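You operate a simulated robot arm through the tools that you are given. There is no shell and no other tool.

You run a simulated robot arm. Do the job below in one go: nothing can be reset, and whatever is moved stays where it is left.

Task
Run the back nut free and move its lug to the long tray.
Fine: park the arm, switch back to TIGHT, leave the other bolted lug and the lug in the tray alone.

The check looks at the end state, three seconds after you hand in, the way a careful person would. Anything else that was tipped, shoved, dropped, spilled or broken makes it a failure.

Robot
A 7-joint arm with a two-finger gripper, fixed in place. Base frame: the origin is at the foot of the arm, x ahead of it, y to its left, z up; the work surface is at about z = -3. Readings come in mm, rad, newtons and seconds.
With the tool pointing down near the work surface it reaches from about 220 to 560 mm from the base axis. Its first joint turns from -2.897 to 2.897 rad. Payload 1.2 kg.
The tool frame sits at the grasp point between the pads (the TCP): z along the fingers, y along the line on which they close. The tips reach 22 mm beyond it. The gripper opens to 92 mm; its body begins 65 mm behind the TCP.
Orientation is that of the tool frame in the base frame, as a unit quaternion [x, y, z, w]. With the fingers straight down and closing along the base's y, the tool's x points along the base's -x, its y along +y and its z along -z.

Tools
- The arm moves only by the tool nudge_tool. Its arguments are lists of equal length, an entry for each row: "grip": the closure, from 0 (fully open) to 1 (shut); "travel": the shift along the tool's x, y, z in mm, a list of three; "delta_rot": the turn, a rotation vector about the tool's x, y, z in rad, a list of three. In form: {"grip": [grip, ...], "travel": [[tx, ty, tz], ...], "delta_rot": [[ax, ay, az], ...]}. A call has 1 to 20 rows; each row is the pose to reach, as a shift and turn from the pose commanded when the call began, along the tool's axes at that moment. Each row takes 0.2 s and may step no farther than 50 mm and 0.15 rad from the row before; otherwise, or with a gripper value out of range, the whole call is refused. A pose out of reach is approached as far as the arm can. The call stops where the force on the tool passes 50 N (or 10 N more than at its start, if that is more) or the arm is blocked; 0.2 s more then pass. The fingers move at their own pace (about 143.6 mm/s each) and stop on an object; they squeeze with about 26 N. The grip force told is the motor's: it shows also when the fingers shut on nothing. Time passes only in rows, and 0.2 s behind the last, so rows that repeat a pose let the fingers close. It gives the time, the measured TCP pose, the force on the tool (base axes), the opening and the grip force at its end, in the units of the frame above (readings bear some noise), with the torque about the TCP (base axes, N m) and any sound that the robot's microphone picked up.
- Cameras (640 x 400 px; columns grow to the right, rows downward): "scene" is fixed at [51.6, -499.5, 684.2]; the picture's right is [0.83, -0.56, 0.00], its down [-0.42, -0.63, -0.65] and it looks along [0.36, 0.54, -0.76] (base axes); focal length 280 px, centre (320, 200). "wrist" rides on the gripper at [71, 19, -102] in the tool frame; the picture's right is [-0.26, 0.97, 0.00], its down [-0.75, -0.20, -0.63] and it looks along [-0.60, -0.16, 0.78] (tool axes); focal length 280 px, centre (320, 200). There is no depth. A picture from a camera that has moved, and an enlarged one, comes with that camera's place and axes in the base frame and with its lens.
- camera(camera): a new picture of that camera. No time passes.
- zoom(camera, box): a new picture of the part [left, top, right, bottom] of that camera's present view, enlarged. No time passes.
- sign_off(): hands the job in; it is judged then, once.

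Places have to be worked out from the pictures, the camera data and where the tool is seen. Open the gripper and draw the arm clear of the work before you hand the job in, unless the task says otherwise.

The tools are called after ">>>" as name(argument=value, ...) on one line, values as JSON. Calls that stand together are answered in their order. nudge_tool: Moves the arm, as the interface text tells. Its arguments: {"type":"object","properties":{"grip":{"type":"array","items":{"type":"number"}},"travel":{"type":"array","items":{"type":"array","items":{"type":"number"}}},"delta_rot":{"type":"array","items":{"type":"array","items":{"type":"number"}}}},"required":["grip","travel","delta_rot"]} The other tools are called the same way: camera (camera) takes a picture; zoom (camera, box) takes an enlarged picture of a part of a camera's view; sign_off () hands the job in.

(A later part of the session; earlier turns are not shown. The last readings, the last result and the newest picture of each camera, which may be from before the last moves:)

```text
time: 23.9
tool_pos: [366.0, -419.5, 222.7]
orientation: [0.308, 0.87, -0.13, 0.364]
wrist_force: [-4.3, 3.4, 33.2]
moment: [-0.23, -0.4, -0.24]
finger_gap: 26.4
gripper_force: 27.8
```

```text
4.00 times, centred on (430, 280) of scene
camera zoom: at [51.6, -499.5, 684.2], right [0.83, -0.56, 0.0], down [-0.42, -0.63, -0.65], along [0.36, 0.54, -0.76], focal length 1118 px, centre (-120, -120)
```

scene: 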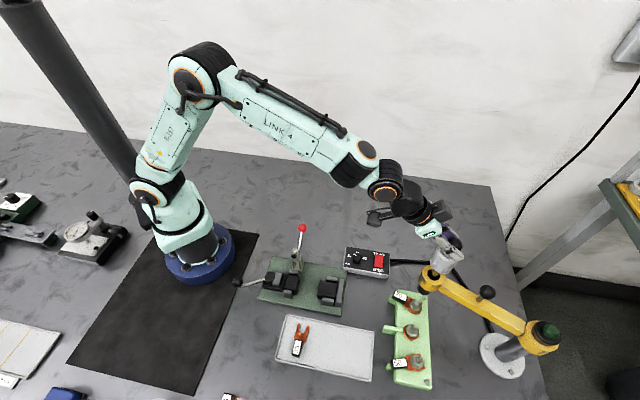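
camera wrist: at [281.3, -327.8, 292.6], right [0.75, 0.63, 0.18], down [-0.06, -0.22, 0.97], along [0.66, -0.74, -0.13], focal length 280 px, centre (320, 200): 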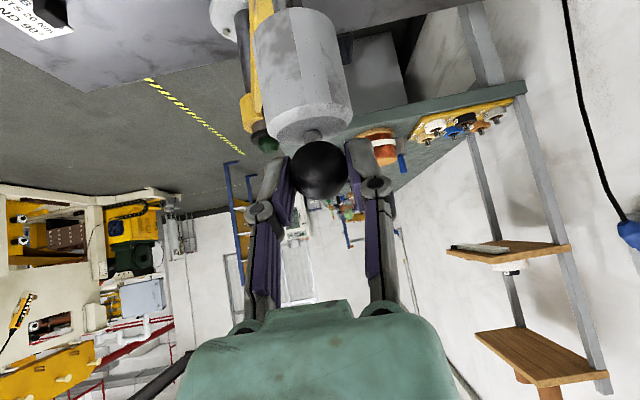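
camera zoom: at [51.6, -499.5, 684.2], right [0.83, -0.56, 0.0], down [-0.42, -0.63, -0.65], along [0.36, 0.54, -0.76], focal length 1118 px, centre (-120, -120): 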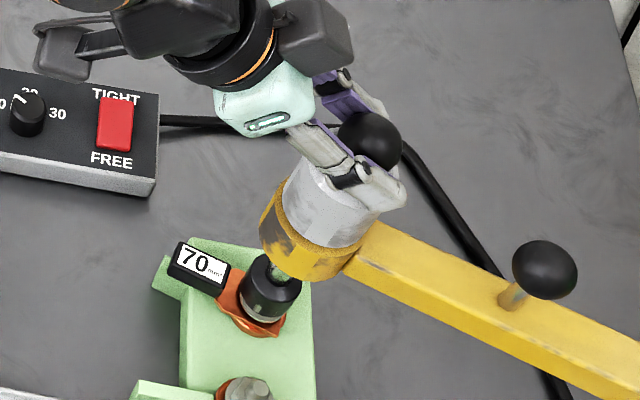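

The runner has bottomed on the nut with 33 N upward, but there's no sound. I'll look at the seat more closely before pressing harder.

>>> zoom(camera="scene", box=[395, 270, 445, 320])

>>> zoom(camera="wrist", box=[200, 0, 440, 220])

```text
8.00 times, centred on (420, 295) of scene
camera zoom: at [51.6, -499.5, 684.2], right [0.83, -0.56, 0.0], down [-0.42, -0.63, -0.65], along [0.36, 0.54, -0.76], focal length 2237 px, centre (-480, -560)
```

zoom: 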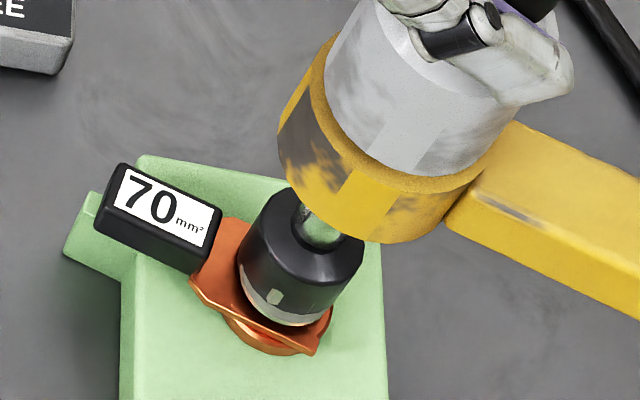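

```text
1.82 times, centred on (320, 110) of wrist
camera zoom: at [282.8, -327.7, 244.3], right [0.75, 0.63, 0.18], down [-0.06, -0.21, 0.98], along [0.66, -0.74, -0.12], focal length 510 px, centre (320, 364)
```

zoom: 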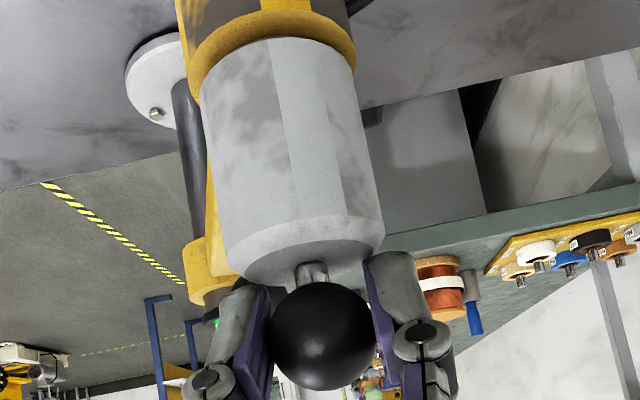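

There's a bright green spot by the post in the wrist view. I'll check whether the post-top light has changed.

>>> zoom(camera="scene", box=[500, 300, 580, 370])

>>> zoom(camera="wrist", box=[240, 110, 320, 180])

```text
5.71 times, centred on (540, 335) of scene
camera zoom: at [51.6, -499.5, 684.2], right [0.83, -0.56, 0.0], down [-0.42, -0.63, -0.65], along [0.36, 0.54, -0.76], focal length 1598 px, centre (-937, -571)
```

zoom: 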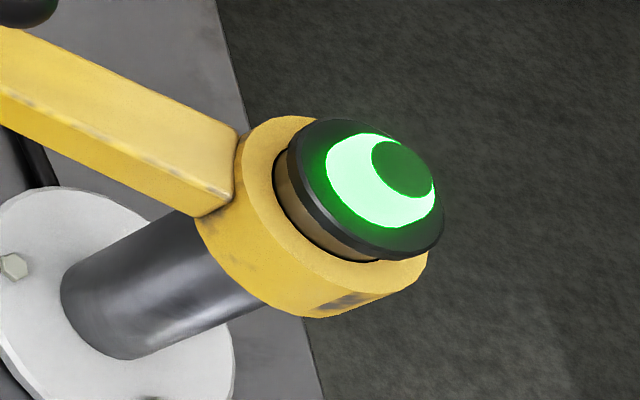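

```text
5.71 times, centred on (280, 145) of wrist
camera zoom: at [282.8, -327.7, 244.3], right [0.75, 0.63, 0.18], down [-0.06, -0.21, 0.98], along [0.66, -0.74, -0.12], focal length 1602 px, centre (549, 514)
```

zoom: 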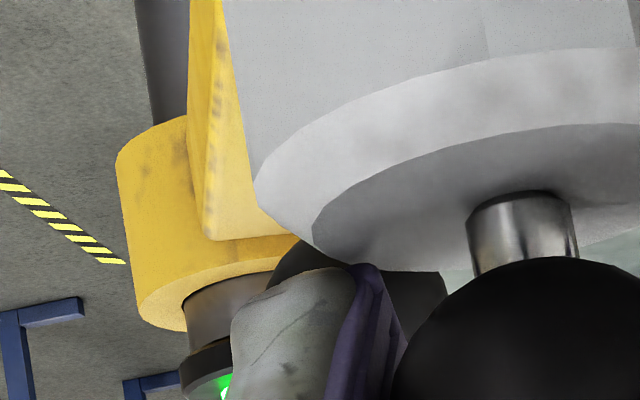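

The lamp on the post is lit green, so the runner is engaged. I'll hold the press for a couple of seconds so the nut is fully run off.

>>> nudge_tool(grip=[0.9, 0.9, 0.9, 0.9, 0.9, 0.9, 0.9, 0.9, 0.9, 0.9], travel=[[0, 0, 0], [0, 0, 0], [0, 0, 0], [0, 0, 0], [0, 0, 0], [0, 0, 0], [0, 0, 0], [0, 0, 0], [0, 0, 0], [0, 0, 0]], delta_rot=[[0, 0, 0], [0, 0, 0], [0, 0, 0], [0, 0, 0], [0, 0, 0], [0, 0, 0], [0, 0, 0], [0, 0, 0], [0, 0, 0], [0, 0, 0]])

>>> zoom(camera="scene", box=[395, 270, 445, 320])

>>> zoom(camera="scene", box=[500, 300, 580, 370])

```text
time: 26.1
tool_pos: [365.0, -418.4, 223.4]
orientation: [0.307, 0.87, -0.129, 0.363]
wrist_force: [-3.4, 0.6, 32.0]
moment: [-0.06, -0.2, -0.26]
finger_gap: 26.5
gripper_force: 28.0
```

```text
8.00 times, centred on (420, 295) of scene
camera zoom: at [51.6, -499.5, 684.2], right [0.83, -0.56, 0.0], down [-0.42, -0.63, -0.65], along [0.36, 0.54, -0.76], focal length 2237 px, centre (-480, -560)
```

zoom: 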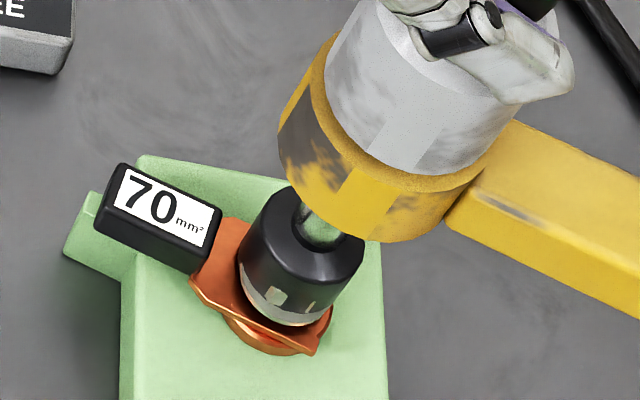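

```text
5.71 times, centred on (540, 335) of scene
camera zoom: at [51.6, -499.5, 684.2], right [0.83, -0.56, 0.0], down [-0.42, -0.63, -0.65], along [0.36, 0.54, -0.76], focal length 1598 px, centre (-937, -571)
```

zoom: 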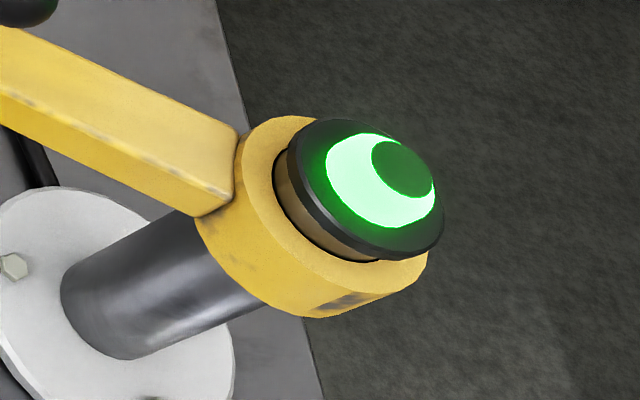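

The silver band below the socket changed between pictures, so it may be turning. I'll hold longer and compare again.

>>> nudge_tool(grip=[0.9, 0.9, 0.9, 0.9, 0.9, 0.9, 0.9, 0.9, 0.9, 0.9, 0.9, 0.9], travel=[[0, 0, 0], [0, 0, 0], [0, 0, 0], [0, 0, 0], [0, 0, 0], [0, 0, 0], [0, 0, 0], [0, 0, 0], [0, 0, 0], [0, 0, 0], [0, 0, 0], [0, 0, 0]], delta_rot=[[0, 0, 0], [0, 0, 0], [0, 0, 0], [0, 0, 0], [0, 0, 0], [0, 0, 0], [0, 0, 0], [0, 0, 0], [0, 0, 0], [0, 0, 0], [0, 0, 0], [0, 0, 0]])

>>> zoom(camera="scene", box=[395, 270, 445, 320])

>>> zoom(camera="scene", box=[500, 300, 580, 370])

```text
time: 28.7
tool_pos: [366.2, -418.5, 222.4]
orientation: [0.307, 0.87, -0.13, 0.364]
wrist_force: [-1.3, 0.4, 30.7]
moment: [-0.14, -0.28, 0.03]
finger_gap: 26.7
gripper_force: 28.3
```

```text
8.00 times, centred on (420, 295) of scene
camera zoom: at [51.6, -499.5, 684.2], right [0.83, -0.56, 0.0], down [-0.42, -0.63, -0.65], along [0.36, 0.54, -0.76], focal length 2237 px, centre (-480, -560)
```

zoom: 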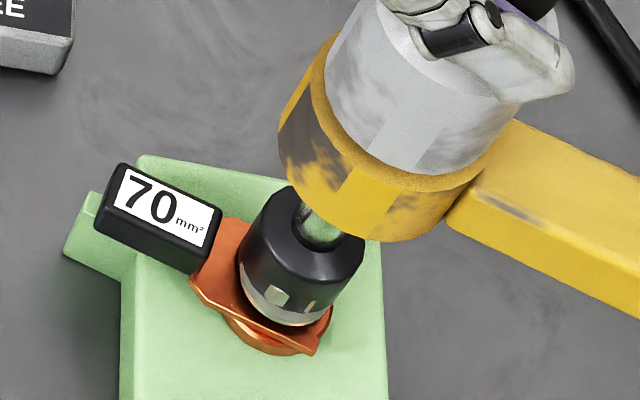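

```text
5.71 times, centred on (540, 335) of scene
camera zoom: at [51.6, -499.5, 684.2], right [0.83, -0.56, 0.0], down [-0.42, -0.63, -0.65], along [0.36, 0.54, -0.76], focal length 1598 px, centre (-937, -571)
```

zoom: 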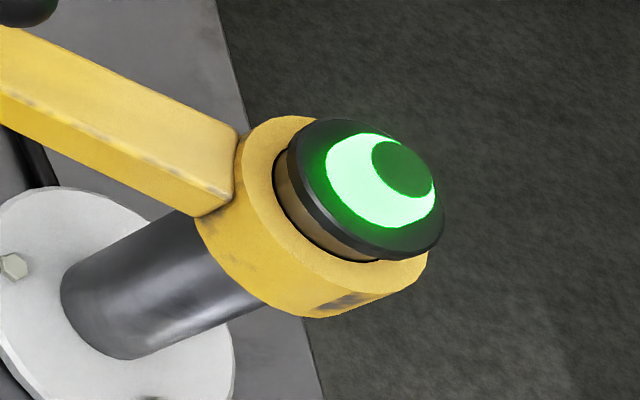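

The picture is now steady with the lamp on. I'll raise the runner gently, still gripped, and look at the nut.

>>> nudge_tool(grip=[0.9, 0.9, 0.9, 0.9, 0.9, 0.9, 0.9, 0.9, 0.9], travel=[[-4, 0, -4], [-8, 0, -8], [-12, 0, -12], [-16, 0, -16], [-20, 0, -20], [-24, 0, -24], [-27, 0, -27], [-29, 0, -29], [-29, 0, -29]], delta_rot=[[0, 0, 0], [0, 0, 0], [0, 0, 0], [0, 0, 0], [0, 0, 0], [0, 0, 0], [0, 0, 0], [0, 0, 0], [0, 0, 0]])

>>> zoom(camera="scene", box=[380, 230, 480, 330])

>>> zoom(camera="scene", box=[395, 270, 445, 320])

>>> zoom(camera="scene", box=[500, 300, 580, 370])

```text
time: 30.7
tool_pos: [364.1, -418.5, 261.5]
orientation: [0.307, 0.871, -0.128, 0.361]
wrist_force: [12.3, -27.1, 1.9]
moment: [-0.09, -0.06, 0.0]
finger_gap: 26.8
gripper_force: 28.7
```

```text
4.00 times, centred on (430, 280) of scene
camera zoom: at [51.6, -499.5, 684.2], right [0.83, -0.56, 0.0], down [-0.42, -0.63, -0.65], along [0.36, 0.54, -0.76], focal length 1118 px, centre (-120, -120)
```

zoom: 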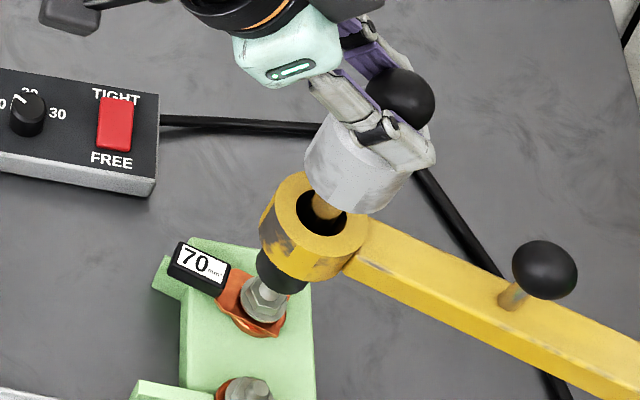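

```text
8.00 times, centred on (420, 295) of scene
camera zoom: at [51.6, -499.5, 684.2], right [0.83, -0.56, 0.0], down [-0.42, -0.63, -0.65], along [0.36, 0.54, -0.76], focal length 2237 px, centre (-480, -560)
```

zoom: 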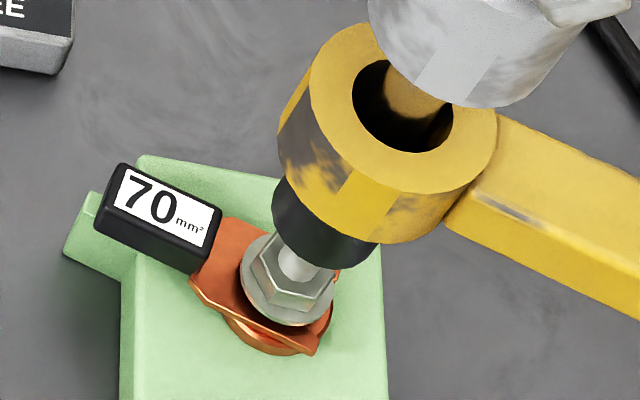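

```text
5.71 times, centred on (540, 335) of scene
camera zoom: at [51.6, -499.5, 684.2], right [0.83, -0.56, 0.0], down [-0.42, -0.63, -0.65], along [0.36, 0.54, -0.76], focal length 1598 px, centre (-937, -571)
```

zoom: 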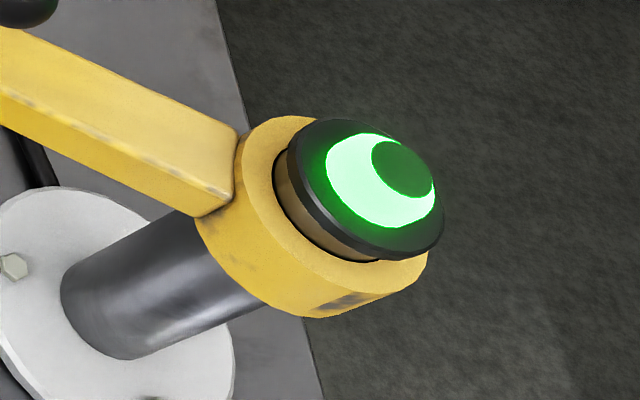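

The nut looks higher on the stud now, with a gap under its flange. I'll compare it with the untouched nuts before swinging away.

>>> zoom(camera="scene", box=[385, 280, 445, 380])

>>> zoom(camera="scene", box=[405, 288, 430, 318])

>>> zoom(camera="scene", box=[400, 345, 430, 375])

```text
4.00 times, centred on (415, 330) of scene
camera zoom: at [51.6, -499.5, 684.2], right [0.83, -0.56, 0.0], down [-0.42, -0.63, -0.65], along [0.36, 0.54, -0.76], focal length 1118 px, centre (-60, -320)
```

zoom: 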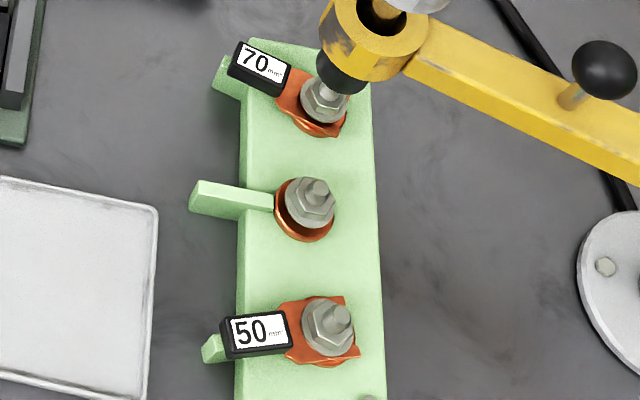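

```text
13.33 times, centred on (418, 303) of scene
camera zoom: at [51.6, -499.5, 684.2], right [0.83, -0.56, 0.0], down [-0.42, -0.63, -0.65], along [0.36, 0.54, -0.76], focal length 3728 px, centre (-980, -1173)
```

zoom: 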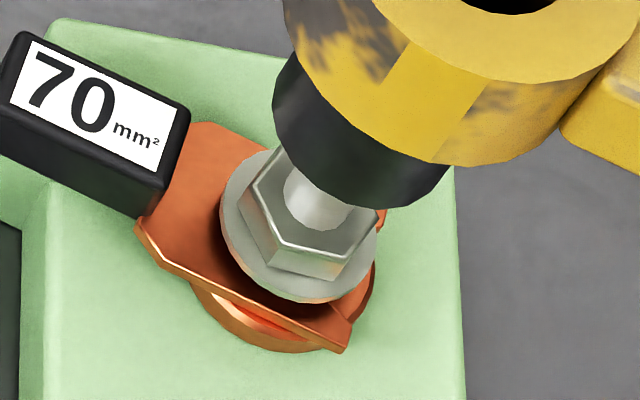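

```text
13.33 times, centred on (415, 360) of scene
camera zoom: at [51.6, -499.5, 684.2], right [0.83, -0.56, 0.0], down [-0.42, -0.63, -0.65], along [0.36, 0.54, -0.76], focal length 3728 px, centre (-947, -1933)
```

zoom: 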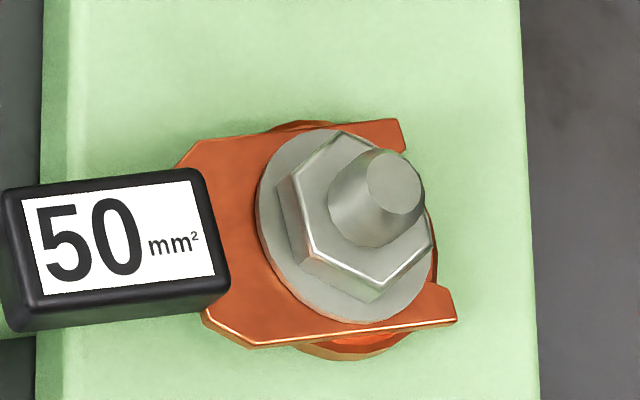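

The back nut's flange is now well clear of the lug, while the 50 nut is still seated. The lug can slide out, so I'll swing the runner back to its parked position along the same arc.

>>> nudge_tool(grip=[0.9, 0.9, 0.9, 0.9, 0.9, 0.9, 0.9, 0.9, 0.9, 0.9, 0.9, 0.9, 0.9, 0.9, 0.9], travel=[[-0.8, -0.5, 0.8], [-4.05, 9.2, 4.05], [-7.8, 18.6, 7.8], [-11.8, 27.7, 11.8], [-16.1, 36.5, 16.1], [-20.8, 45.0, 20.8], [-25.8, 53.0, 25.8], [-31.1, 60.9, 31.1], [-36.6, 68.1, 36.6], [-42.5, 75.1, 42.5], [-48.5, 81.5, 48.5], [-54.9, 87.6, 54.9], [-61.4, 93.1, 61.4], [-68.1, 98.1, 68.1], [-68.1, 98.1, 68.1]], delta_rot=[[0, 0, 0], [0, 0, 0], [0, 0, 0], [0, 0, 0], [0, 0, 0], [0, 0, 0], [0, 0, 0], [0, 0, 0], [0, 0, 0], [0, 0, 0], [0, 0, 0], [0, 0, 0], [0, 0, 0], [0, 0, 0], [0, 0, 0]])

>>> camera(camera="wrist")

>>> camera(camera="scene")

```text
time: 33.9
tool_pos: [501.8, -403.3, 262.3]
orientation: [0.309, 0.871, -0.129, 0.36]
wrist_force: [-1.5, -3.2, 2.8]
moment: [0.18, 0.24, -0.07]
finger_gap: 26.7
gripper_force: 28.0
```

```text
taken
camera wrist: at [417.4, -312.0, 283.8], right [0.75, 0.63, 0.18], down [-0.06, -0.22, 0.97], along [0.66, -0.74, -0.13], focal length 280 px, centre (320, 200)
```

wrist: 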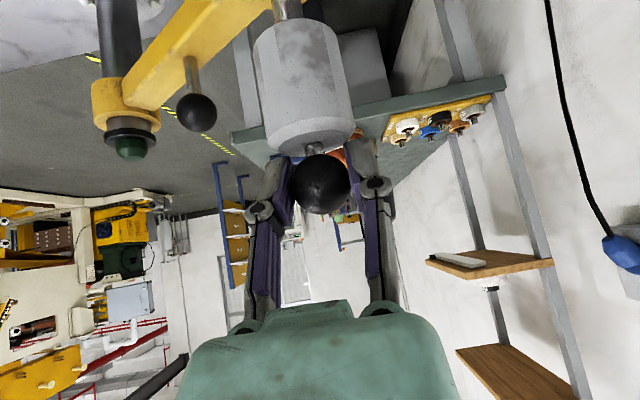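

```text
taken
```

scene: 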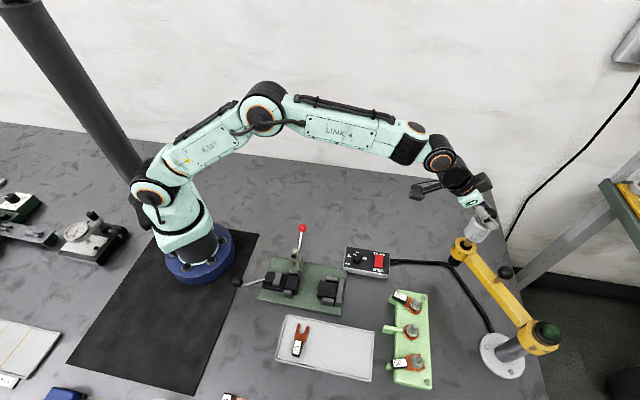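

The runner is back where it started and the lamp is off. I'll open the gripper and back straight out along the tool axis.

>>> nudge_tool(grip=[0.7, 0.4, 0, 0, 0, 0, 0, 0, 0], travel=[[0, 0, 0], [0, 0, 0], [0, 0, 0], [0, 0, -10], [0, 0, -35], [0, 0, -65], [0, 0, -100], [0, 0, -110], [0, 0, -110]], delta_rot=[[0, 0, 0], [0, 0, 0], [0, 0, 0], [0, 0, 0], [0, 0, 0], [0, 0, 0], [0, 0, 0], [0, 0, 0], [0, 0, 0]])

>>> zoom(camera="scene", box=[430, 195, 560, 285])

>>> zoom(camera="scene", box=[360, 270, 460, 400])

```text
time: 35.9
tool_pos: [442.6, -353.5, 339.4]
orientation: [0.308, 0.871, -0.128, 0.36]
wrist_force: [0.3, -0.1, -1.1]
moment: [0.04, 0.03, 0.0]
finger_gap: 92.0
gripper_force: 0.0
```

```text
4.44 times, centred on (495, 240) of scene
camera zoom: at [51.6, -499.5, 684.2], right [0.83, -0.56, 0.0], down [-0.42, -0.63, -0.65], along [0.36, 0.54, -0.76], focal length 1243 px, centre (-458, 22)
```

zoom: 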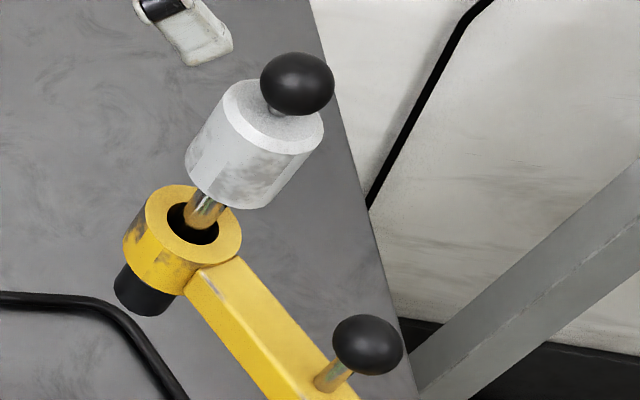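

```text
3.08 times, centred on (410, 335) of scene
camera zoom: at [51.6, -499.5, 684.2], right [0.83, -0.56, 0.0], down [-0.42, -0.63, -0.65], along [0.36, 0.54, -0.76], focal length 860 px, centre (43, -215)
```

zoom: 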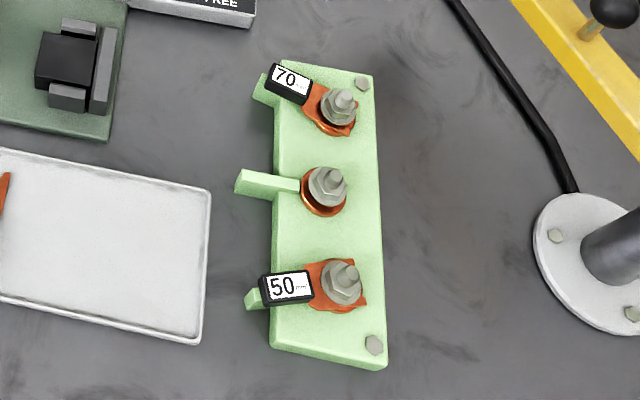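

The runner is parked exactly as at the start. Before moving the lug, I'll make sure which tray is the "long" one by looking again at the other trays on the left side.

>>> zoom(camera="scene", box=[0, 300, 130, 400])

>>> zoom(camera="scene", box=[0, 160, 140, 270])

>>> zoom(camera="scene", box=[260, 295, 400, 400])

>>> zoom(camera="scene", box=[140, 340, 300, 400])

```text
4.00 times, centred on (65, 350) of scene
camera zoom: at [51.6, -499.5, 684.2], right [0.83, -0.56, 0.0], down [-0.42, -0.63, -0.65], along [0.36, 0.54, -0.76], focal length 1118 px, centre (1340, -400)
```

zoom: 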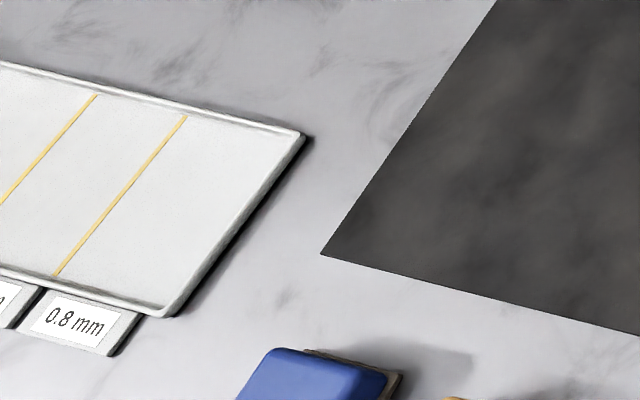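

```text
3.64 times, centred on (70, 215) of scene
camera zoom: at [51.6, -499.5, 684.2], right [0.83, -0.56, 0.0], down [-0.42, -0.63, -0.65], along [0.36, 0.54, -0.76], focal length 1017 px, centre (1229, 146)
```

zoom: 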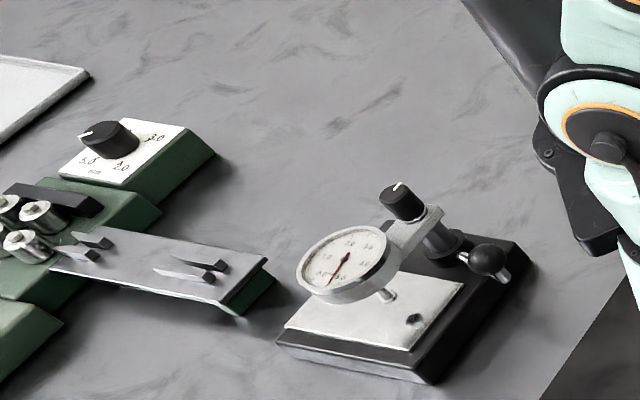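

```text
3.81 times, centred on (330, 348) of scene
camera zoom: at [51.6, -499.5, 684.2], right [0.83, -0.56, 0.0], down [-0.42, -0.63, -0.65], along [0.36, 0.54, -0.76], focal length 1065 px, centre (282, -362)
```

zoom: 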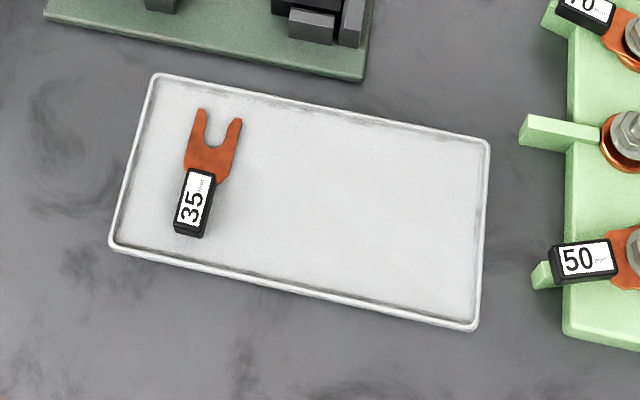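

```text
4.00 times, centred on (220, 370) of scene
camera zoom: at [51.6, -499.5, 684.2], right [0.83, -0.56, 0.0], down [-0.42, -0.63, -0.65], along [0.36, 0.54, -0.76], focal length 1118 px, centre (720, -480)
```

zoom: 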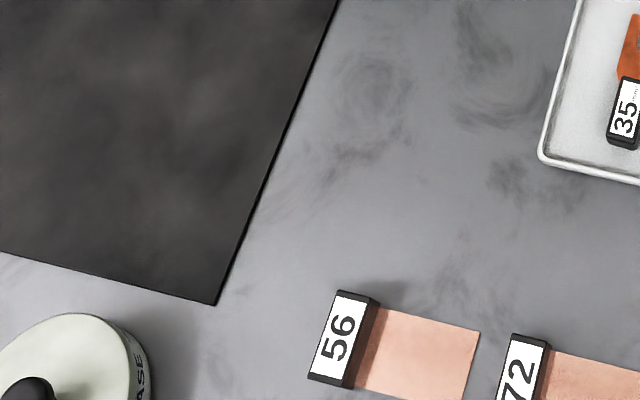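

The tray holding the 35 lug is the long tray; the other one is a shim sorter. I'll untilt the tool and move back to a position for viewing the 70 lug.

>>> nudge_tool(grip=[0, 0, 0, 0, 0, 0, 0, 0], travel=[[16, -8, -7], [32, -17, -14], [50, -26, -22], [66, -35, -30], [83, -44, -38], [99.9, -52.6, -44.8], [99.9, -52.6, -44.8], [99.9, -52.6, -44.8]], delta_rot=[[0, 0.14, 0], [0, 0.28, 0], [0, 0.42, 0], [0, 0.56, 0], [0, 0.7, 0], [0, 0.785, 0], [0, 0.785, 0], [0, 0.785, 0]])

```text
time: 37.7
tool_pos: [329.0, -329.6, 300.2]
orientation: [0.333, 0.943, 0.001, 0.0]
wrist_force: [0.3, 0.0, 0.6]
moment: [0.01, 0.0, -0.01]
finger_gap: 92.0
gripper_force: 0.1
```

Now I'll yaw the tool so its closing axis is square to the lug barrel, and come down for a close look.

>>> nudge_tool(grip=[0, 0, 0, 0, 0], travel=[[6, 0, 40], [12, 0, 80], [19, 0, 110], [19, 0, 120], [19, 0, 120]], delta_rot=[[0, 0, 0.14], [0, 0, 0.28], [0, 0, 0.42], [0, 0, 0.42], [0, 0, 0.42]])

>>> camera(camera="wrist")

>>> zoom(camera="wrist", box=[240, 90, 420, 220])

```text
time: 38.9
tool_pos: [310.6, -317.9, 179.0]
orientation: [0.522, 0.853, -0.001, 0.0]
wrist_force: [-0.6, 0.1, -0.7]
moment: [-0.03, 0.01, 0.03]
finger_gap: 91.9
gripper_force: 0.1
```

```text
taken
camera wrist: at [296.1, -245.6, 281.4], right [0.98, 0.2, 0.0], down [0.16, -0.76, 0.62], along [0.13, -0.61, -0.78], focal length 280 px, centre (320, 200)
```

wrist: 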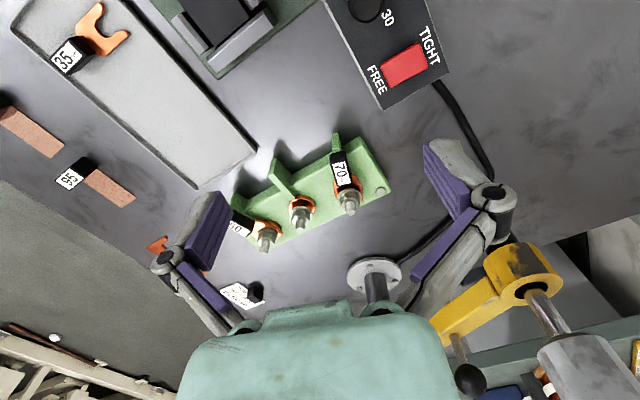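

```text
3.08 times, centred on (330, 155) of wrist
camera zoom: at [296.1, -245.6, 281.4], right [0.98, 0.2, 0.0], down [0.16, -0.76, 0.62], along [0.13, -0.61, -0.78], focal length 863 px, centre (289, 338)
```

zoom: 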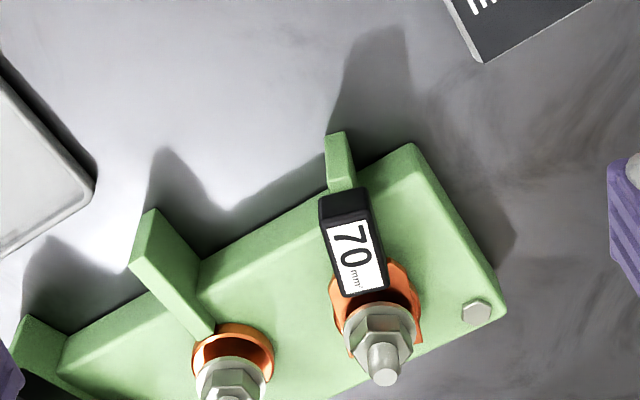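

The label centre works out at about (351,-395,42), with the barrel pointing radially away from the post and well aligned with the tool x axis. I'll move above the barrel with the fingers partly closed and check again.

>>> nudge_tool(grip=[0.2, 0.4, 0.4, 0.4, 0.4], travel=[[-25, 0, 20], [-55, 0, 45], [-83, 0, 70], [-83, 0, 85], [-83, 0, 85]], delta_rot=[[0, 0, 0], [0, 0, 0], [0, 0, 0], [0, 0, 0], [0, 0, 0]])

>>> camera(camera="wrist")

>>> zoom(camera="wrist", box=[250, 90, 400, 220])

>>> zoom(camera="scene", box=[370, 230, 450, 330])

```text
time: 40.1
tool_pos: [350.6, -389.6, 95.5]
orientation: [0.523, 0.853, -0.001, -0.001]
wrist_force: [0.0, 0.4, -0.1]
moment: [-0.02, 0.04, 0.0]
finger_gap: 55.1
gripper_force: 0.0
```

```text
taken
camera wrist: at [335.7, -318.5, 197.5], right [0.98, 0.2, 0.0], down [0.16, -0.76, 0.62], along [0.13, -0.61, -0.78], focal length 280 px, centre (320, 200)
```

wrist: 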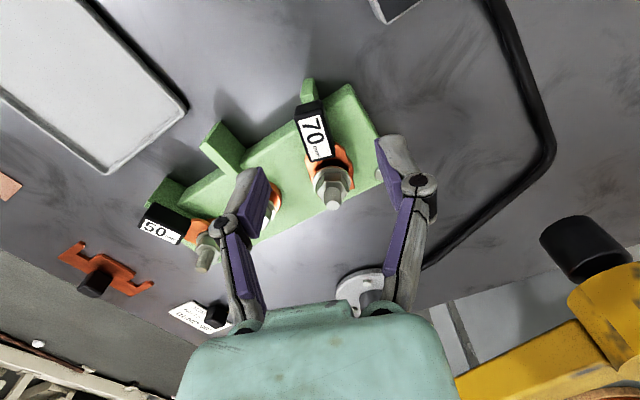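

```text
3.08 times, centred on (325, 155) of wrist
camera zoom: at [335.7, -318.5, 197.5], right [0.98, 0.2, 0.0], down [0.16, -0.76, 0.62], along [0.13, -0.61, -0.78], focal length 863 px, centre (305, 338)
```

zoom: 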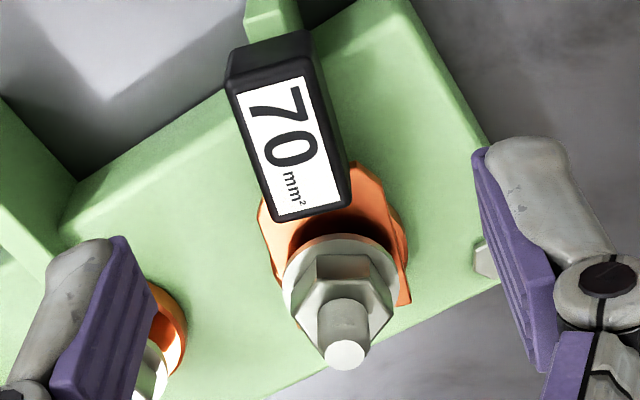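

```text
4.00 times, centred on (410, 280) of scene
camera zoom: at [51.6, -499.5, 684.2], right [0.83, -0.56, 0.0], down [-0.42, -0.63, -0.65], along [0.36, 0.54, -0.76], focal length 1118 px, centre (-40, -120)
```

zoom: 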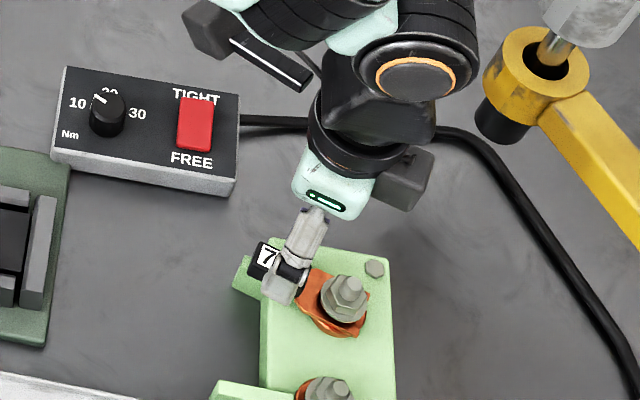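

In the tool frame the barrel spans x from -15 to +16 at y≈-3, parallel to the tool. I'll shift 3 mm sideways and descend until the tips are around z≈27, straddling the barrel.

>>> nudge_tool(grip=[0.4, 0.4, 0.4, 0.4, 0.4, 0.4], travel=[[0, -3.2, 12], [0, -3.2, 24], [0, -3.2, 34], [0, -3.2, 41], [0, -3.2, 46], [0, -3.2, 46]], delta_rot=[[0, 0, 0], [0, 0, 0], [0, 0, 0], [0, 0, 0], [0, 0, 0], [0, 0, 0]])

>>> camera(camera="wrist")

>>> zoom(camera="wrist", box=[240, 80, 400, 220])

>>> zoom(camera="scene", box=[380, 260, 440, 330])

```text
time: 41.5
tool_pos: [349.4, -392.8, 48.6]
orientation: [0.522, 0.853, 0.001, 0.0]
wrist_force: [0.3, 0.1, 0.3]
moment: [0.0, 0.01, 0.01]
finger_gap: 55.1
gripper_force: 0.0
```

```text
taken
camera wrist: at [333.5, -321.9, 150.8], right [0.98, 0.2, 0.0], down [0.16, -0.76, 0.63], along [0.13, -0.61, -0.78], focal length 280 px, centre (320, 200)
```

wrist: 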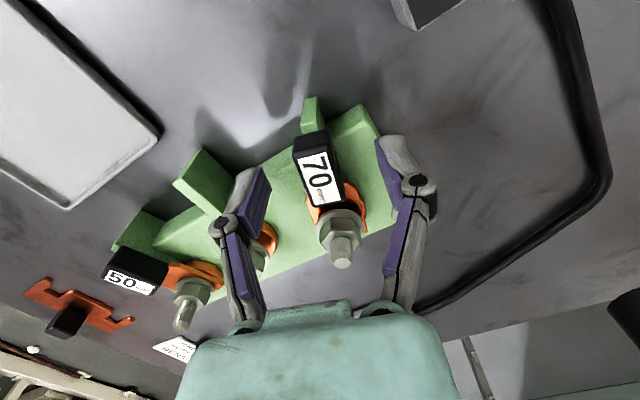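

```text
2.86 times, centred on (320, 150) of wrist
camera zoom: at [333.5, -321.9, 150.8], right [0.98, 0.2, 0.0], down [0.16, -0.76, 0.63], along [0.13, -0.61, -0.78], focal length 801 px, centre (320, 343)
```

zoom: 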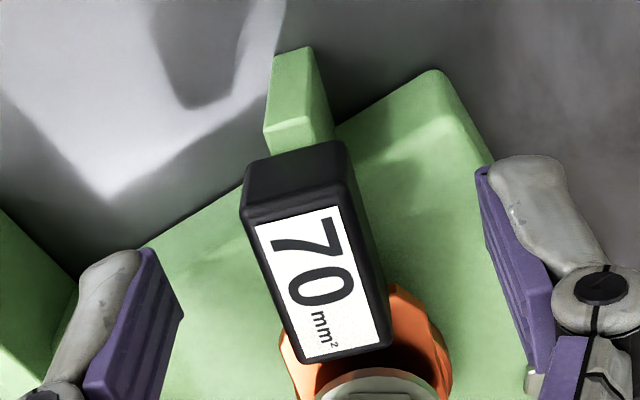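

```text
5.71 times, centred on (410, 295) of scene
camera zoom: at [51.6, -499.5, 684.2], right [0.83, -0.56, 0.0], down [-0.42, -0.63, -0.65], along [0.36, 0.54, -0.76], focal length 1598 px, centre (-194, -343)
```

zoom: 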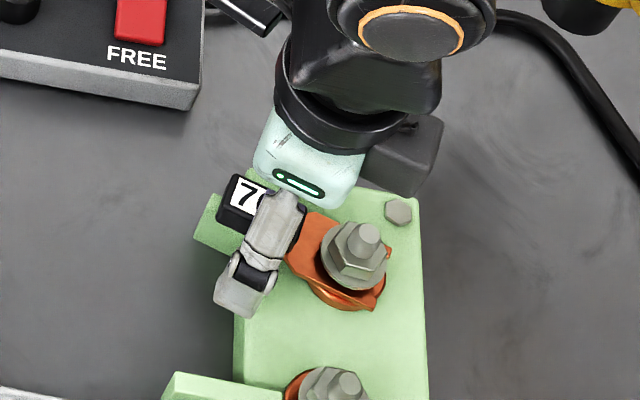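

The barrel is centred between the fingers with no contact forces. I'll close on it.

>>> nudge_tool(grip=[0.55, 0.65, 0.75, 0.85, 0.95, 0.95], travel=[[0, 0, 0], [0, 0, 0], [0, 0, 0], [0, 0, 0], [0, 0, 0], [0, 0, 0]], delta_rot=[[0, 0, 0], [0, 0, 0], [0, 0, 0], [0, 0, 0], [0, 0, 0], [0, 0, 0]])

>>> zoom(camera="wrist", box=[240, 80, 400, 220])

>>> zoom(camera="scene", box=[380, 260, 440, 330])

```text
time: 42.9
tool_pos: [347.3, -394.3, 49.7]
orientation: [0.522, 0.853, -0.001, 0.0]
wrist_force: [0.1, -0.4, 2.2]
moment: [0.01, -0.03, 0.07]
finger_gap: 15.5
gripper_force: 25.9
```

```text
2.86 times, centred on (320, 150) of wrist
camera zoom: at [333.4, -321.9, 150.9], right [0.98, 0.2, 0.0], down [0.16, -0.76, 0.63], along [0.13, -0.61, -0.78], focal length 801 px, centre (320, 343)
```

zoom: 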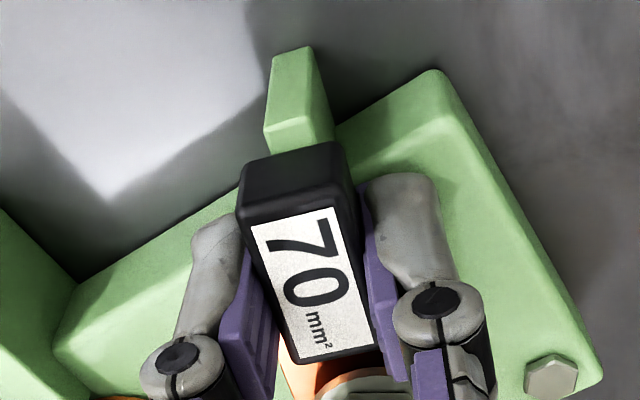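

```text
5.71 times, centred on (410, 295) of scene
camera zoom: at [51.6, -499.5, 684.2], right [0.83, -0.56, 0.0], down [-0.42, -0.63, -0.65], along [0.36, 0.54, -0.76], focal length 1598 px, centre (-194, -343)
```

zoom: 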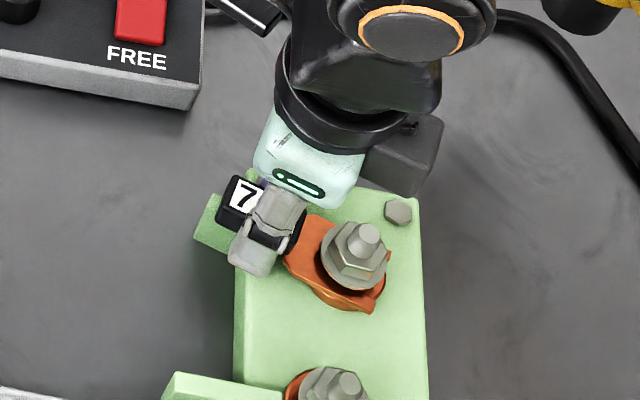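

The barrel is gripped at 15.5 mm. I'll ease it up 1 mm and slide it outward along its own axis in small steps, checking that the fork comes free of the stud.

>>> nudge_tool(grip=[0.95, 0.95, 0.95, 0.95, 0.95, 0.95], travel=[[0, 0, -1], [3, 0, -1], [7, 0, -1], [11, 0, -1], [15, 0, -1], [15, 0, -1]], delta_rot=[[0, 0, 0], [0, 0, 0], [0, 0, 0], [0, 0, 0], [0, 0, 0], [0, 0, 0]])

>>> zoom(camera="wrist", box=[240, 80, 400, 220])

>>> zoom(camera="scene", box=[380, 260, 440, 330])

```text
time: 44.3
tool_pos: [341.5, -379.7, 49.5]
orientation: [0.523, 0.852, -0.001, 0.0]
wrist_force: [0.2, 0.0, 0.4]
moment: [-0.01, 0.02, -0.02]
finger_gap: 15.6
gripper_force: 25.9
```

```text
2.86 times, centred on (320, 150) of wrist
camera zoom: at [326.2, -308.0, 151.9], right [0.98, 0.2, 0.0], down [0.16, -0.76, 0.63], along [0.13, -0.61, -0.78], focal length 801 px, centre (320, 343)
```

zoom: 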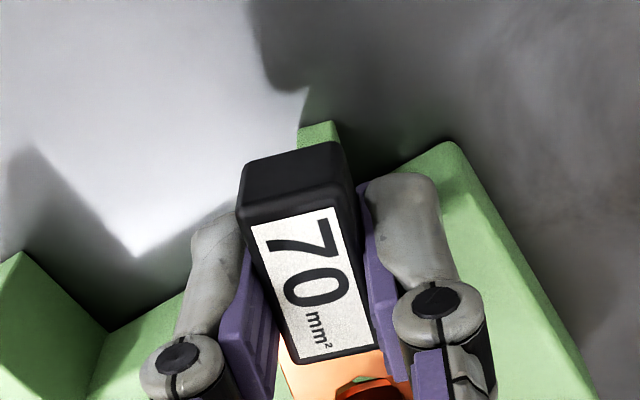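

```text
5.71 times, centred on (410, 295) of scene
camera zoom: at [51.6, -499.5, 684.2], right [0.83, -0.56, 0.0], down [-0.42, -0.63, -0.65], along [0.36, 0.54, -0.76], focal length 1598 px, centre (-194, -343)
```

zoom: 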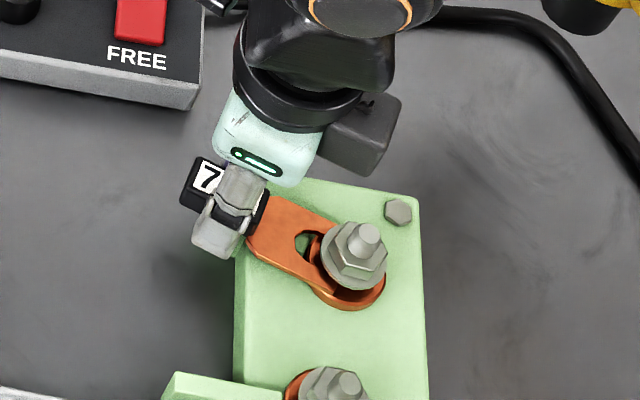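

It slides freely, and the slot now shows beside the stud. I'll keep pulling until the fork is fully clear of the nut, then lift.

>>> nudge_tool(grip=[0.95, 0.95, 0.95, 0.95, 0.95, 0.95], travel=[[5, 0, 0], [11, 0, 0], [18, 0, 0], [25, 0, 0], [32, 0, 0], [32, 0, 0]], delta_rot=[[0, 0, 0], [0, 0, 0], [0, 0, 0], [0, 0, 0], [0, 0, 0], [0, 0, 0]])

>>> zoom(camera="scene", box=[370, 250, 440, 330])

>>> zoom(camera="wrist", box=[240, 80, 400, 220])

```text
time: 45.7
tool_pos: [326.4, -352.9, 50.2]
orientation: [0.522, 0.853, 0.0, -0.001]
wrist_force: [-0.4, -0.4, -1.7]
moment: [0.0, 0.02, 0.02]
finger_gap: 15.7
gripper_force: 26.2
```

```text
5.00 times, centred on (405, 290) of scene
camera zoom: at [51.6, -499.5, 684.2], right [0.83, -0.56, 0.0], down [-0.42, -0.63, -0.65], along [0.36, 0.54, -0.76], focal length 1398 px, centre (-105, -250)
```

zoom: 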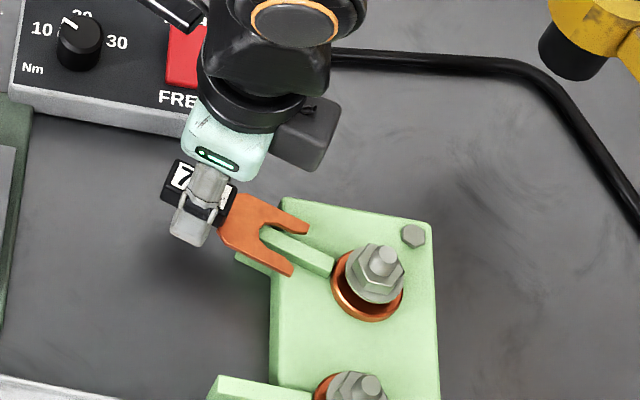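

```text
2.86 times, centred on (320, 150) of wrist
camera zoom: at [311.0, -281.1, 152.2], right [0.98, 0.2, 0.0], down [0.16, -0.76, 0.63], along [0.13, -0.61, -0.78], focal length 801 px, centre (320, 343)
```

zoom: 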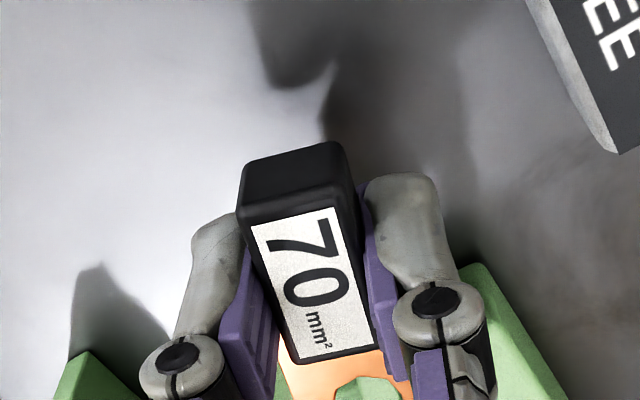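

The fork is completely clear of the stud and nut. I'll lift straight up and carry the lug over to the free part of the long tray.

>>> nudge_tool(grip=[0.95, 0.95, 0.95, 0.95, 0.95, 0.95, 0.95, 0.95, 0.95, 0.95, 0.95, 0.95], travel=[[1, 0, -15], [1, 0, -40], [1, 0, -70], [1, 0, -95], [7, -25, -100], [14, -52, -100], [21, -80, -100], [28, -107, -100], [35, -134, -100], [40.7, -150, -100], [40.7, -155.4, -100], [40.7, -155.4, -100]], delta_rot=[[0, 0, 0], [0, 0, 0], [0, 0, 0], [0, 0, 0], [0, 0, 0], [0, 0, 0], [0, 0, 0], [0, 0, 0], [0, 0, 0], [0, 0, 0], [0, 0, 0], [0, 0, 0]])

>>> camera(camera="wrist")

>>> camera(camera="scene")

```text
time: 48.3
tool_pos: [169.7, -384.2, 151.4]
orientation: [0.522, 0.853, -0.001, -0.001]
wrist_force: [0.1, 0.5, -0.6]
moment: [0.02, 0.02, -0.03]
finger_gap: 15.8
gripper_force: 25.7
```

```text
taken
camera wrist: at [155.3, -313.0, 252.4], right [0.98, 0.2, 0.0], down [0.16, -0.76, 0.63], along [0.13, -0.61, -0.78], focal length 280 px, centre (320, 200)
```

wrist: 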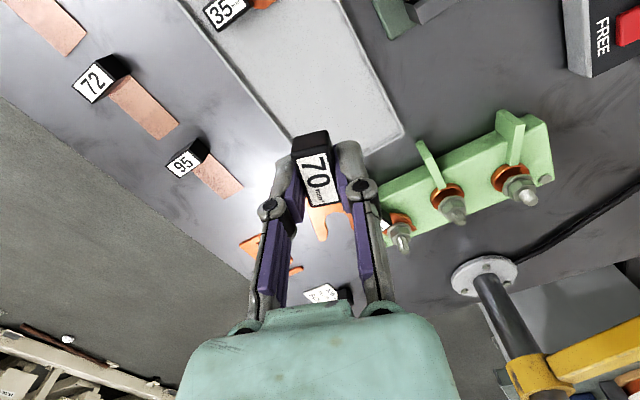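

```text
taken
```

scene: 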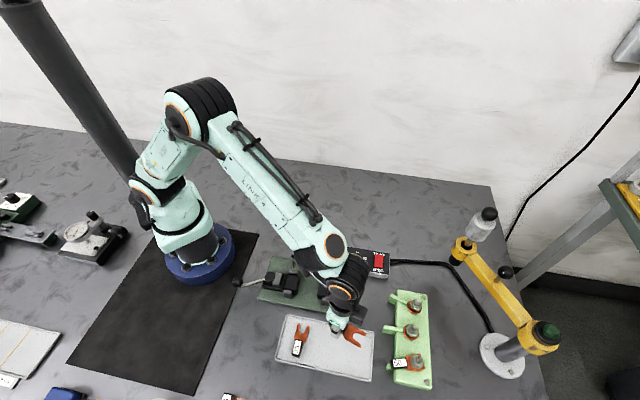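

The tray corners check out against my estimate, and the free area is below the lug. I'll descend to about 15–20 mm above the floor.

>>> nudge_tool(grip=[0.95, 0.95, 0.95, 0.95, 0.95, 0.95, 0.95], travel=[[-2, 0, 25], [-2, 0, 50], [-2, 0, 75], [-2, 0, 95], [-2, 0, 107], [-2, 0, 113], [-2, 0, 113]], delta_rot=[[0, 0, 0], [0, 0, 0], [0, 0, 0], [0, 0, 0], [0, 0, 0], [0, 0, 0], [0, 0, 0]])

>>> camera(camera="wrist")

>>> zoom(camera="scene", box=[270, 300, 390, 390])

```text
time: 49.9
tool_pos: [171.8, -387.7, 37.5]
orientation: [0.523, 0.853, 0.0, 0.0]
wrist_force: [-0.6, 0.1, -0.4]
moment: [-0.01, 0.03, -0.01]
finger_gap: 15.8
gripper_force: 26.0
```

```text
taken
camera wrist: at [156.2, -315.4, 139.7], right [0.98, 0.2, 0.0], down [0.16, -0.76, 0.62], along [0.13, -0.61, -0.78], focal length 280 px, centre (320, 200)
```

wrist: 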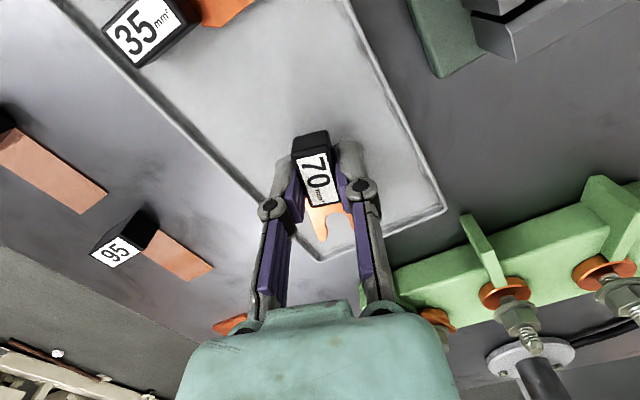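

```text
4.44 times, centred on (330, 345) of scene
camera zoom: at [51.6, -499.5, 684.2], right [0.83, -0.56, 0.0], down [-0.42, -0.63, -0.65], along [0.36, 0.54, -0.76], focal length 1243 px, centre (276, -444)
```

zoom: 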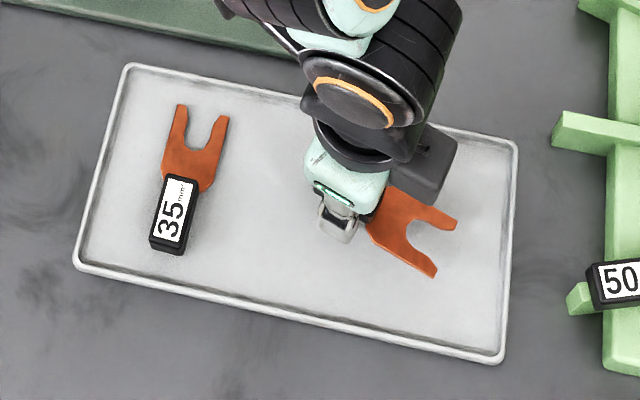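

The lug is inside the tray outline, well clear of the 35 lug. I'll lower in small increments toward the tray floor.

>>> nudge_tool(grip=[0.95, 0.95, 0.95, 0.95, 0.95, 0.95], travel=[[0, 0, 4], [0, 0, 7], [0, 0, 9], [0, 0, 11], [0, 0, 12], [0, 0, 12]], delta_rot=[[0, 0, 0], [0, 0, 0], [0, 0, 0], [0, 0, 0], [0, 0, 0], [0, 0, 0]])

>>> zoom(camera="scene", box=[310, 320, 380, 385])

>>> zoom(camera="wrist", box=[240, 100, 400, 280])

```text
time: 51.3
tool_pos: [171.0, -386.9, 26.2]
orientation: [0.523, 0.853, -0.001, 0.0]
wrist_force: [-0.9, 0.2, 0.0]
moment: [0.0, -0.05, 0.03]
finger_gap: 15.7
gripper_force: 26.2
```

```text
6.15 times, centred on (345, 352) of scene
camera zoom: at [51.6, -499.5, 684.2], right [0.83, -0.56, 0.0], down [-0.42, -0.63, -0.65], along [0.36, 0.54, -0.76], focal length 1721 px, centre (166, -738)
```

zoom: 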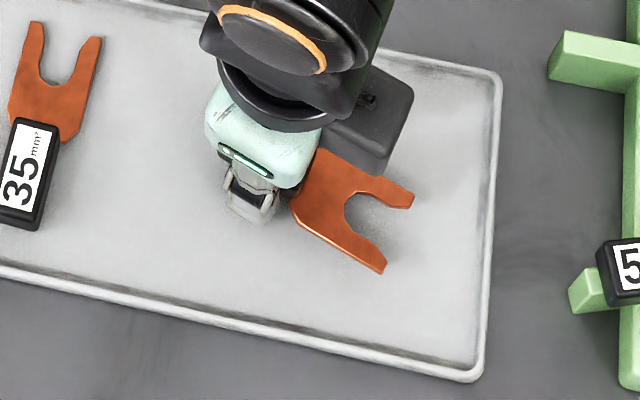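

```text
2.22 times, centred on (320, 190) of wrist
camera zoom: at [155.4, -316.4, 127.5], right [0.98, 0.2, 0.0], down [0.16, -0.76, 0.63], along [0.13, -0.61, -0.78], focal length 623 px, centre (320, 222)
```

zoom: 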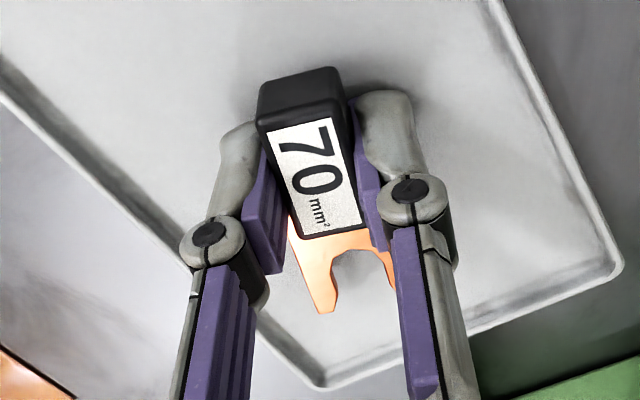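

No contact yet at z≈26. I'll continue in 1 mm steps.

>>> nudge_tool(grip=[0.95, 0.95, 0.95, 0.95], travel=[[0, 0, 1], [0, 0, 2], [0, 0, 3], [0, 0, 3]], delta_rot=[[0, 0, 0], [0, 0, 0], [0, 0, 0], [0, 0, 0]])

```text
time: 52.3
tool_pos: [172.0, -387.4, 22.6]
orientation: [0.522, 0.853, -0.001, 0.001]
wrist_force: [0.3, 2.1, 10.7]
moment: [0.05, -0.02, 0.05]
finger_gap: 15.5
gripper_force: 25.9
```

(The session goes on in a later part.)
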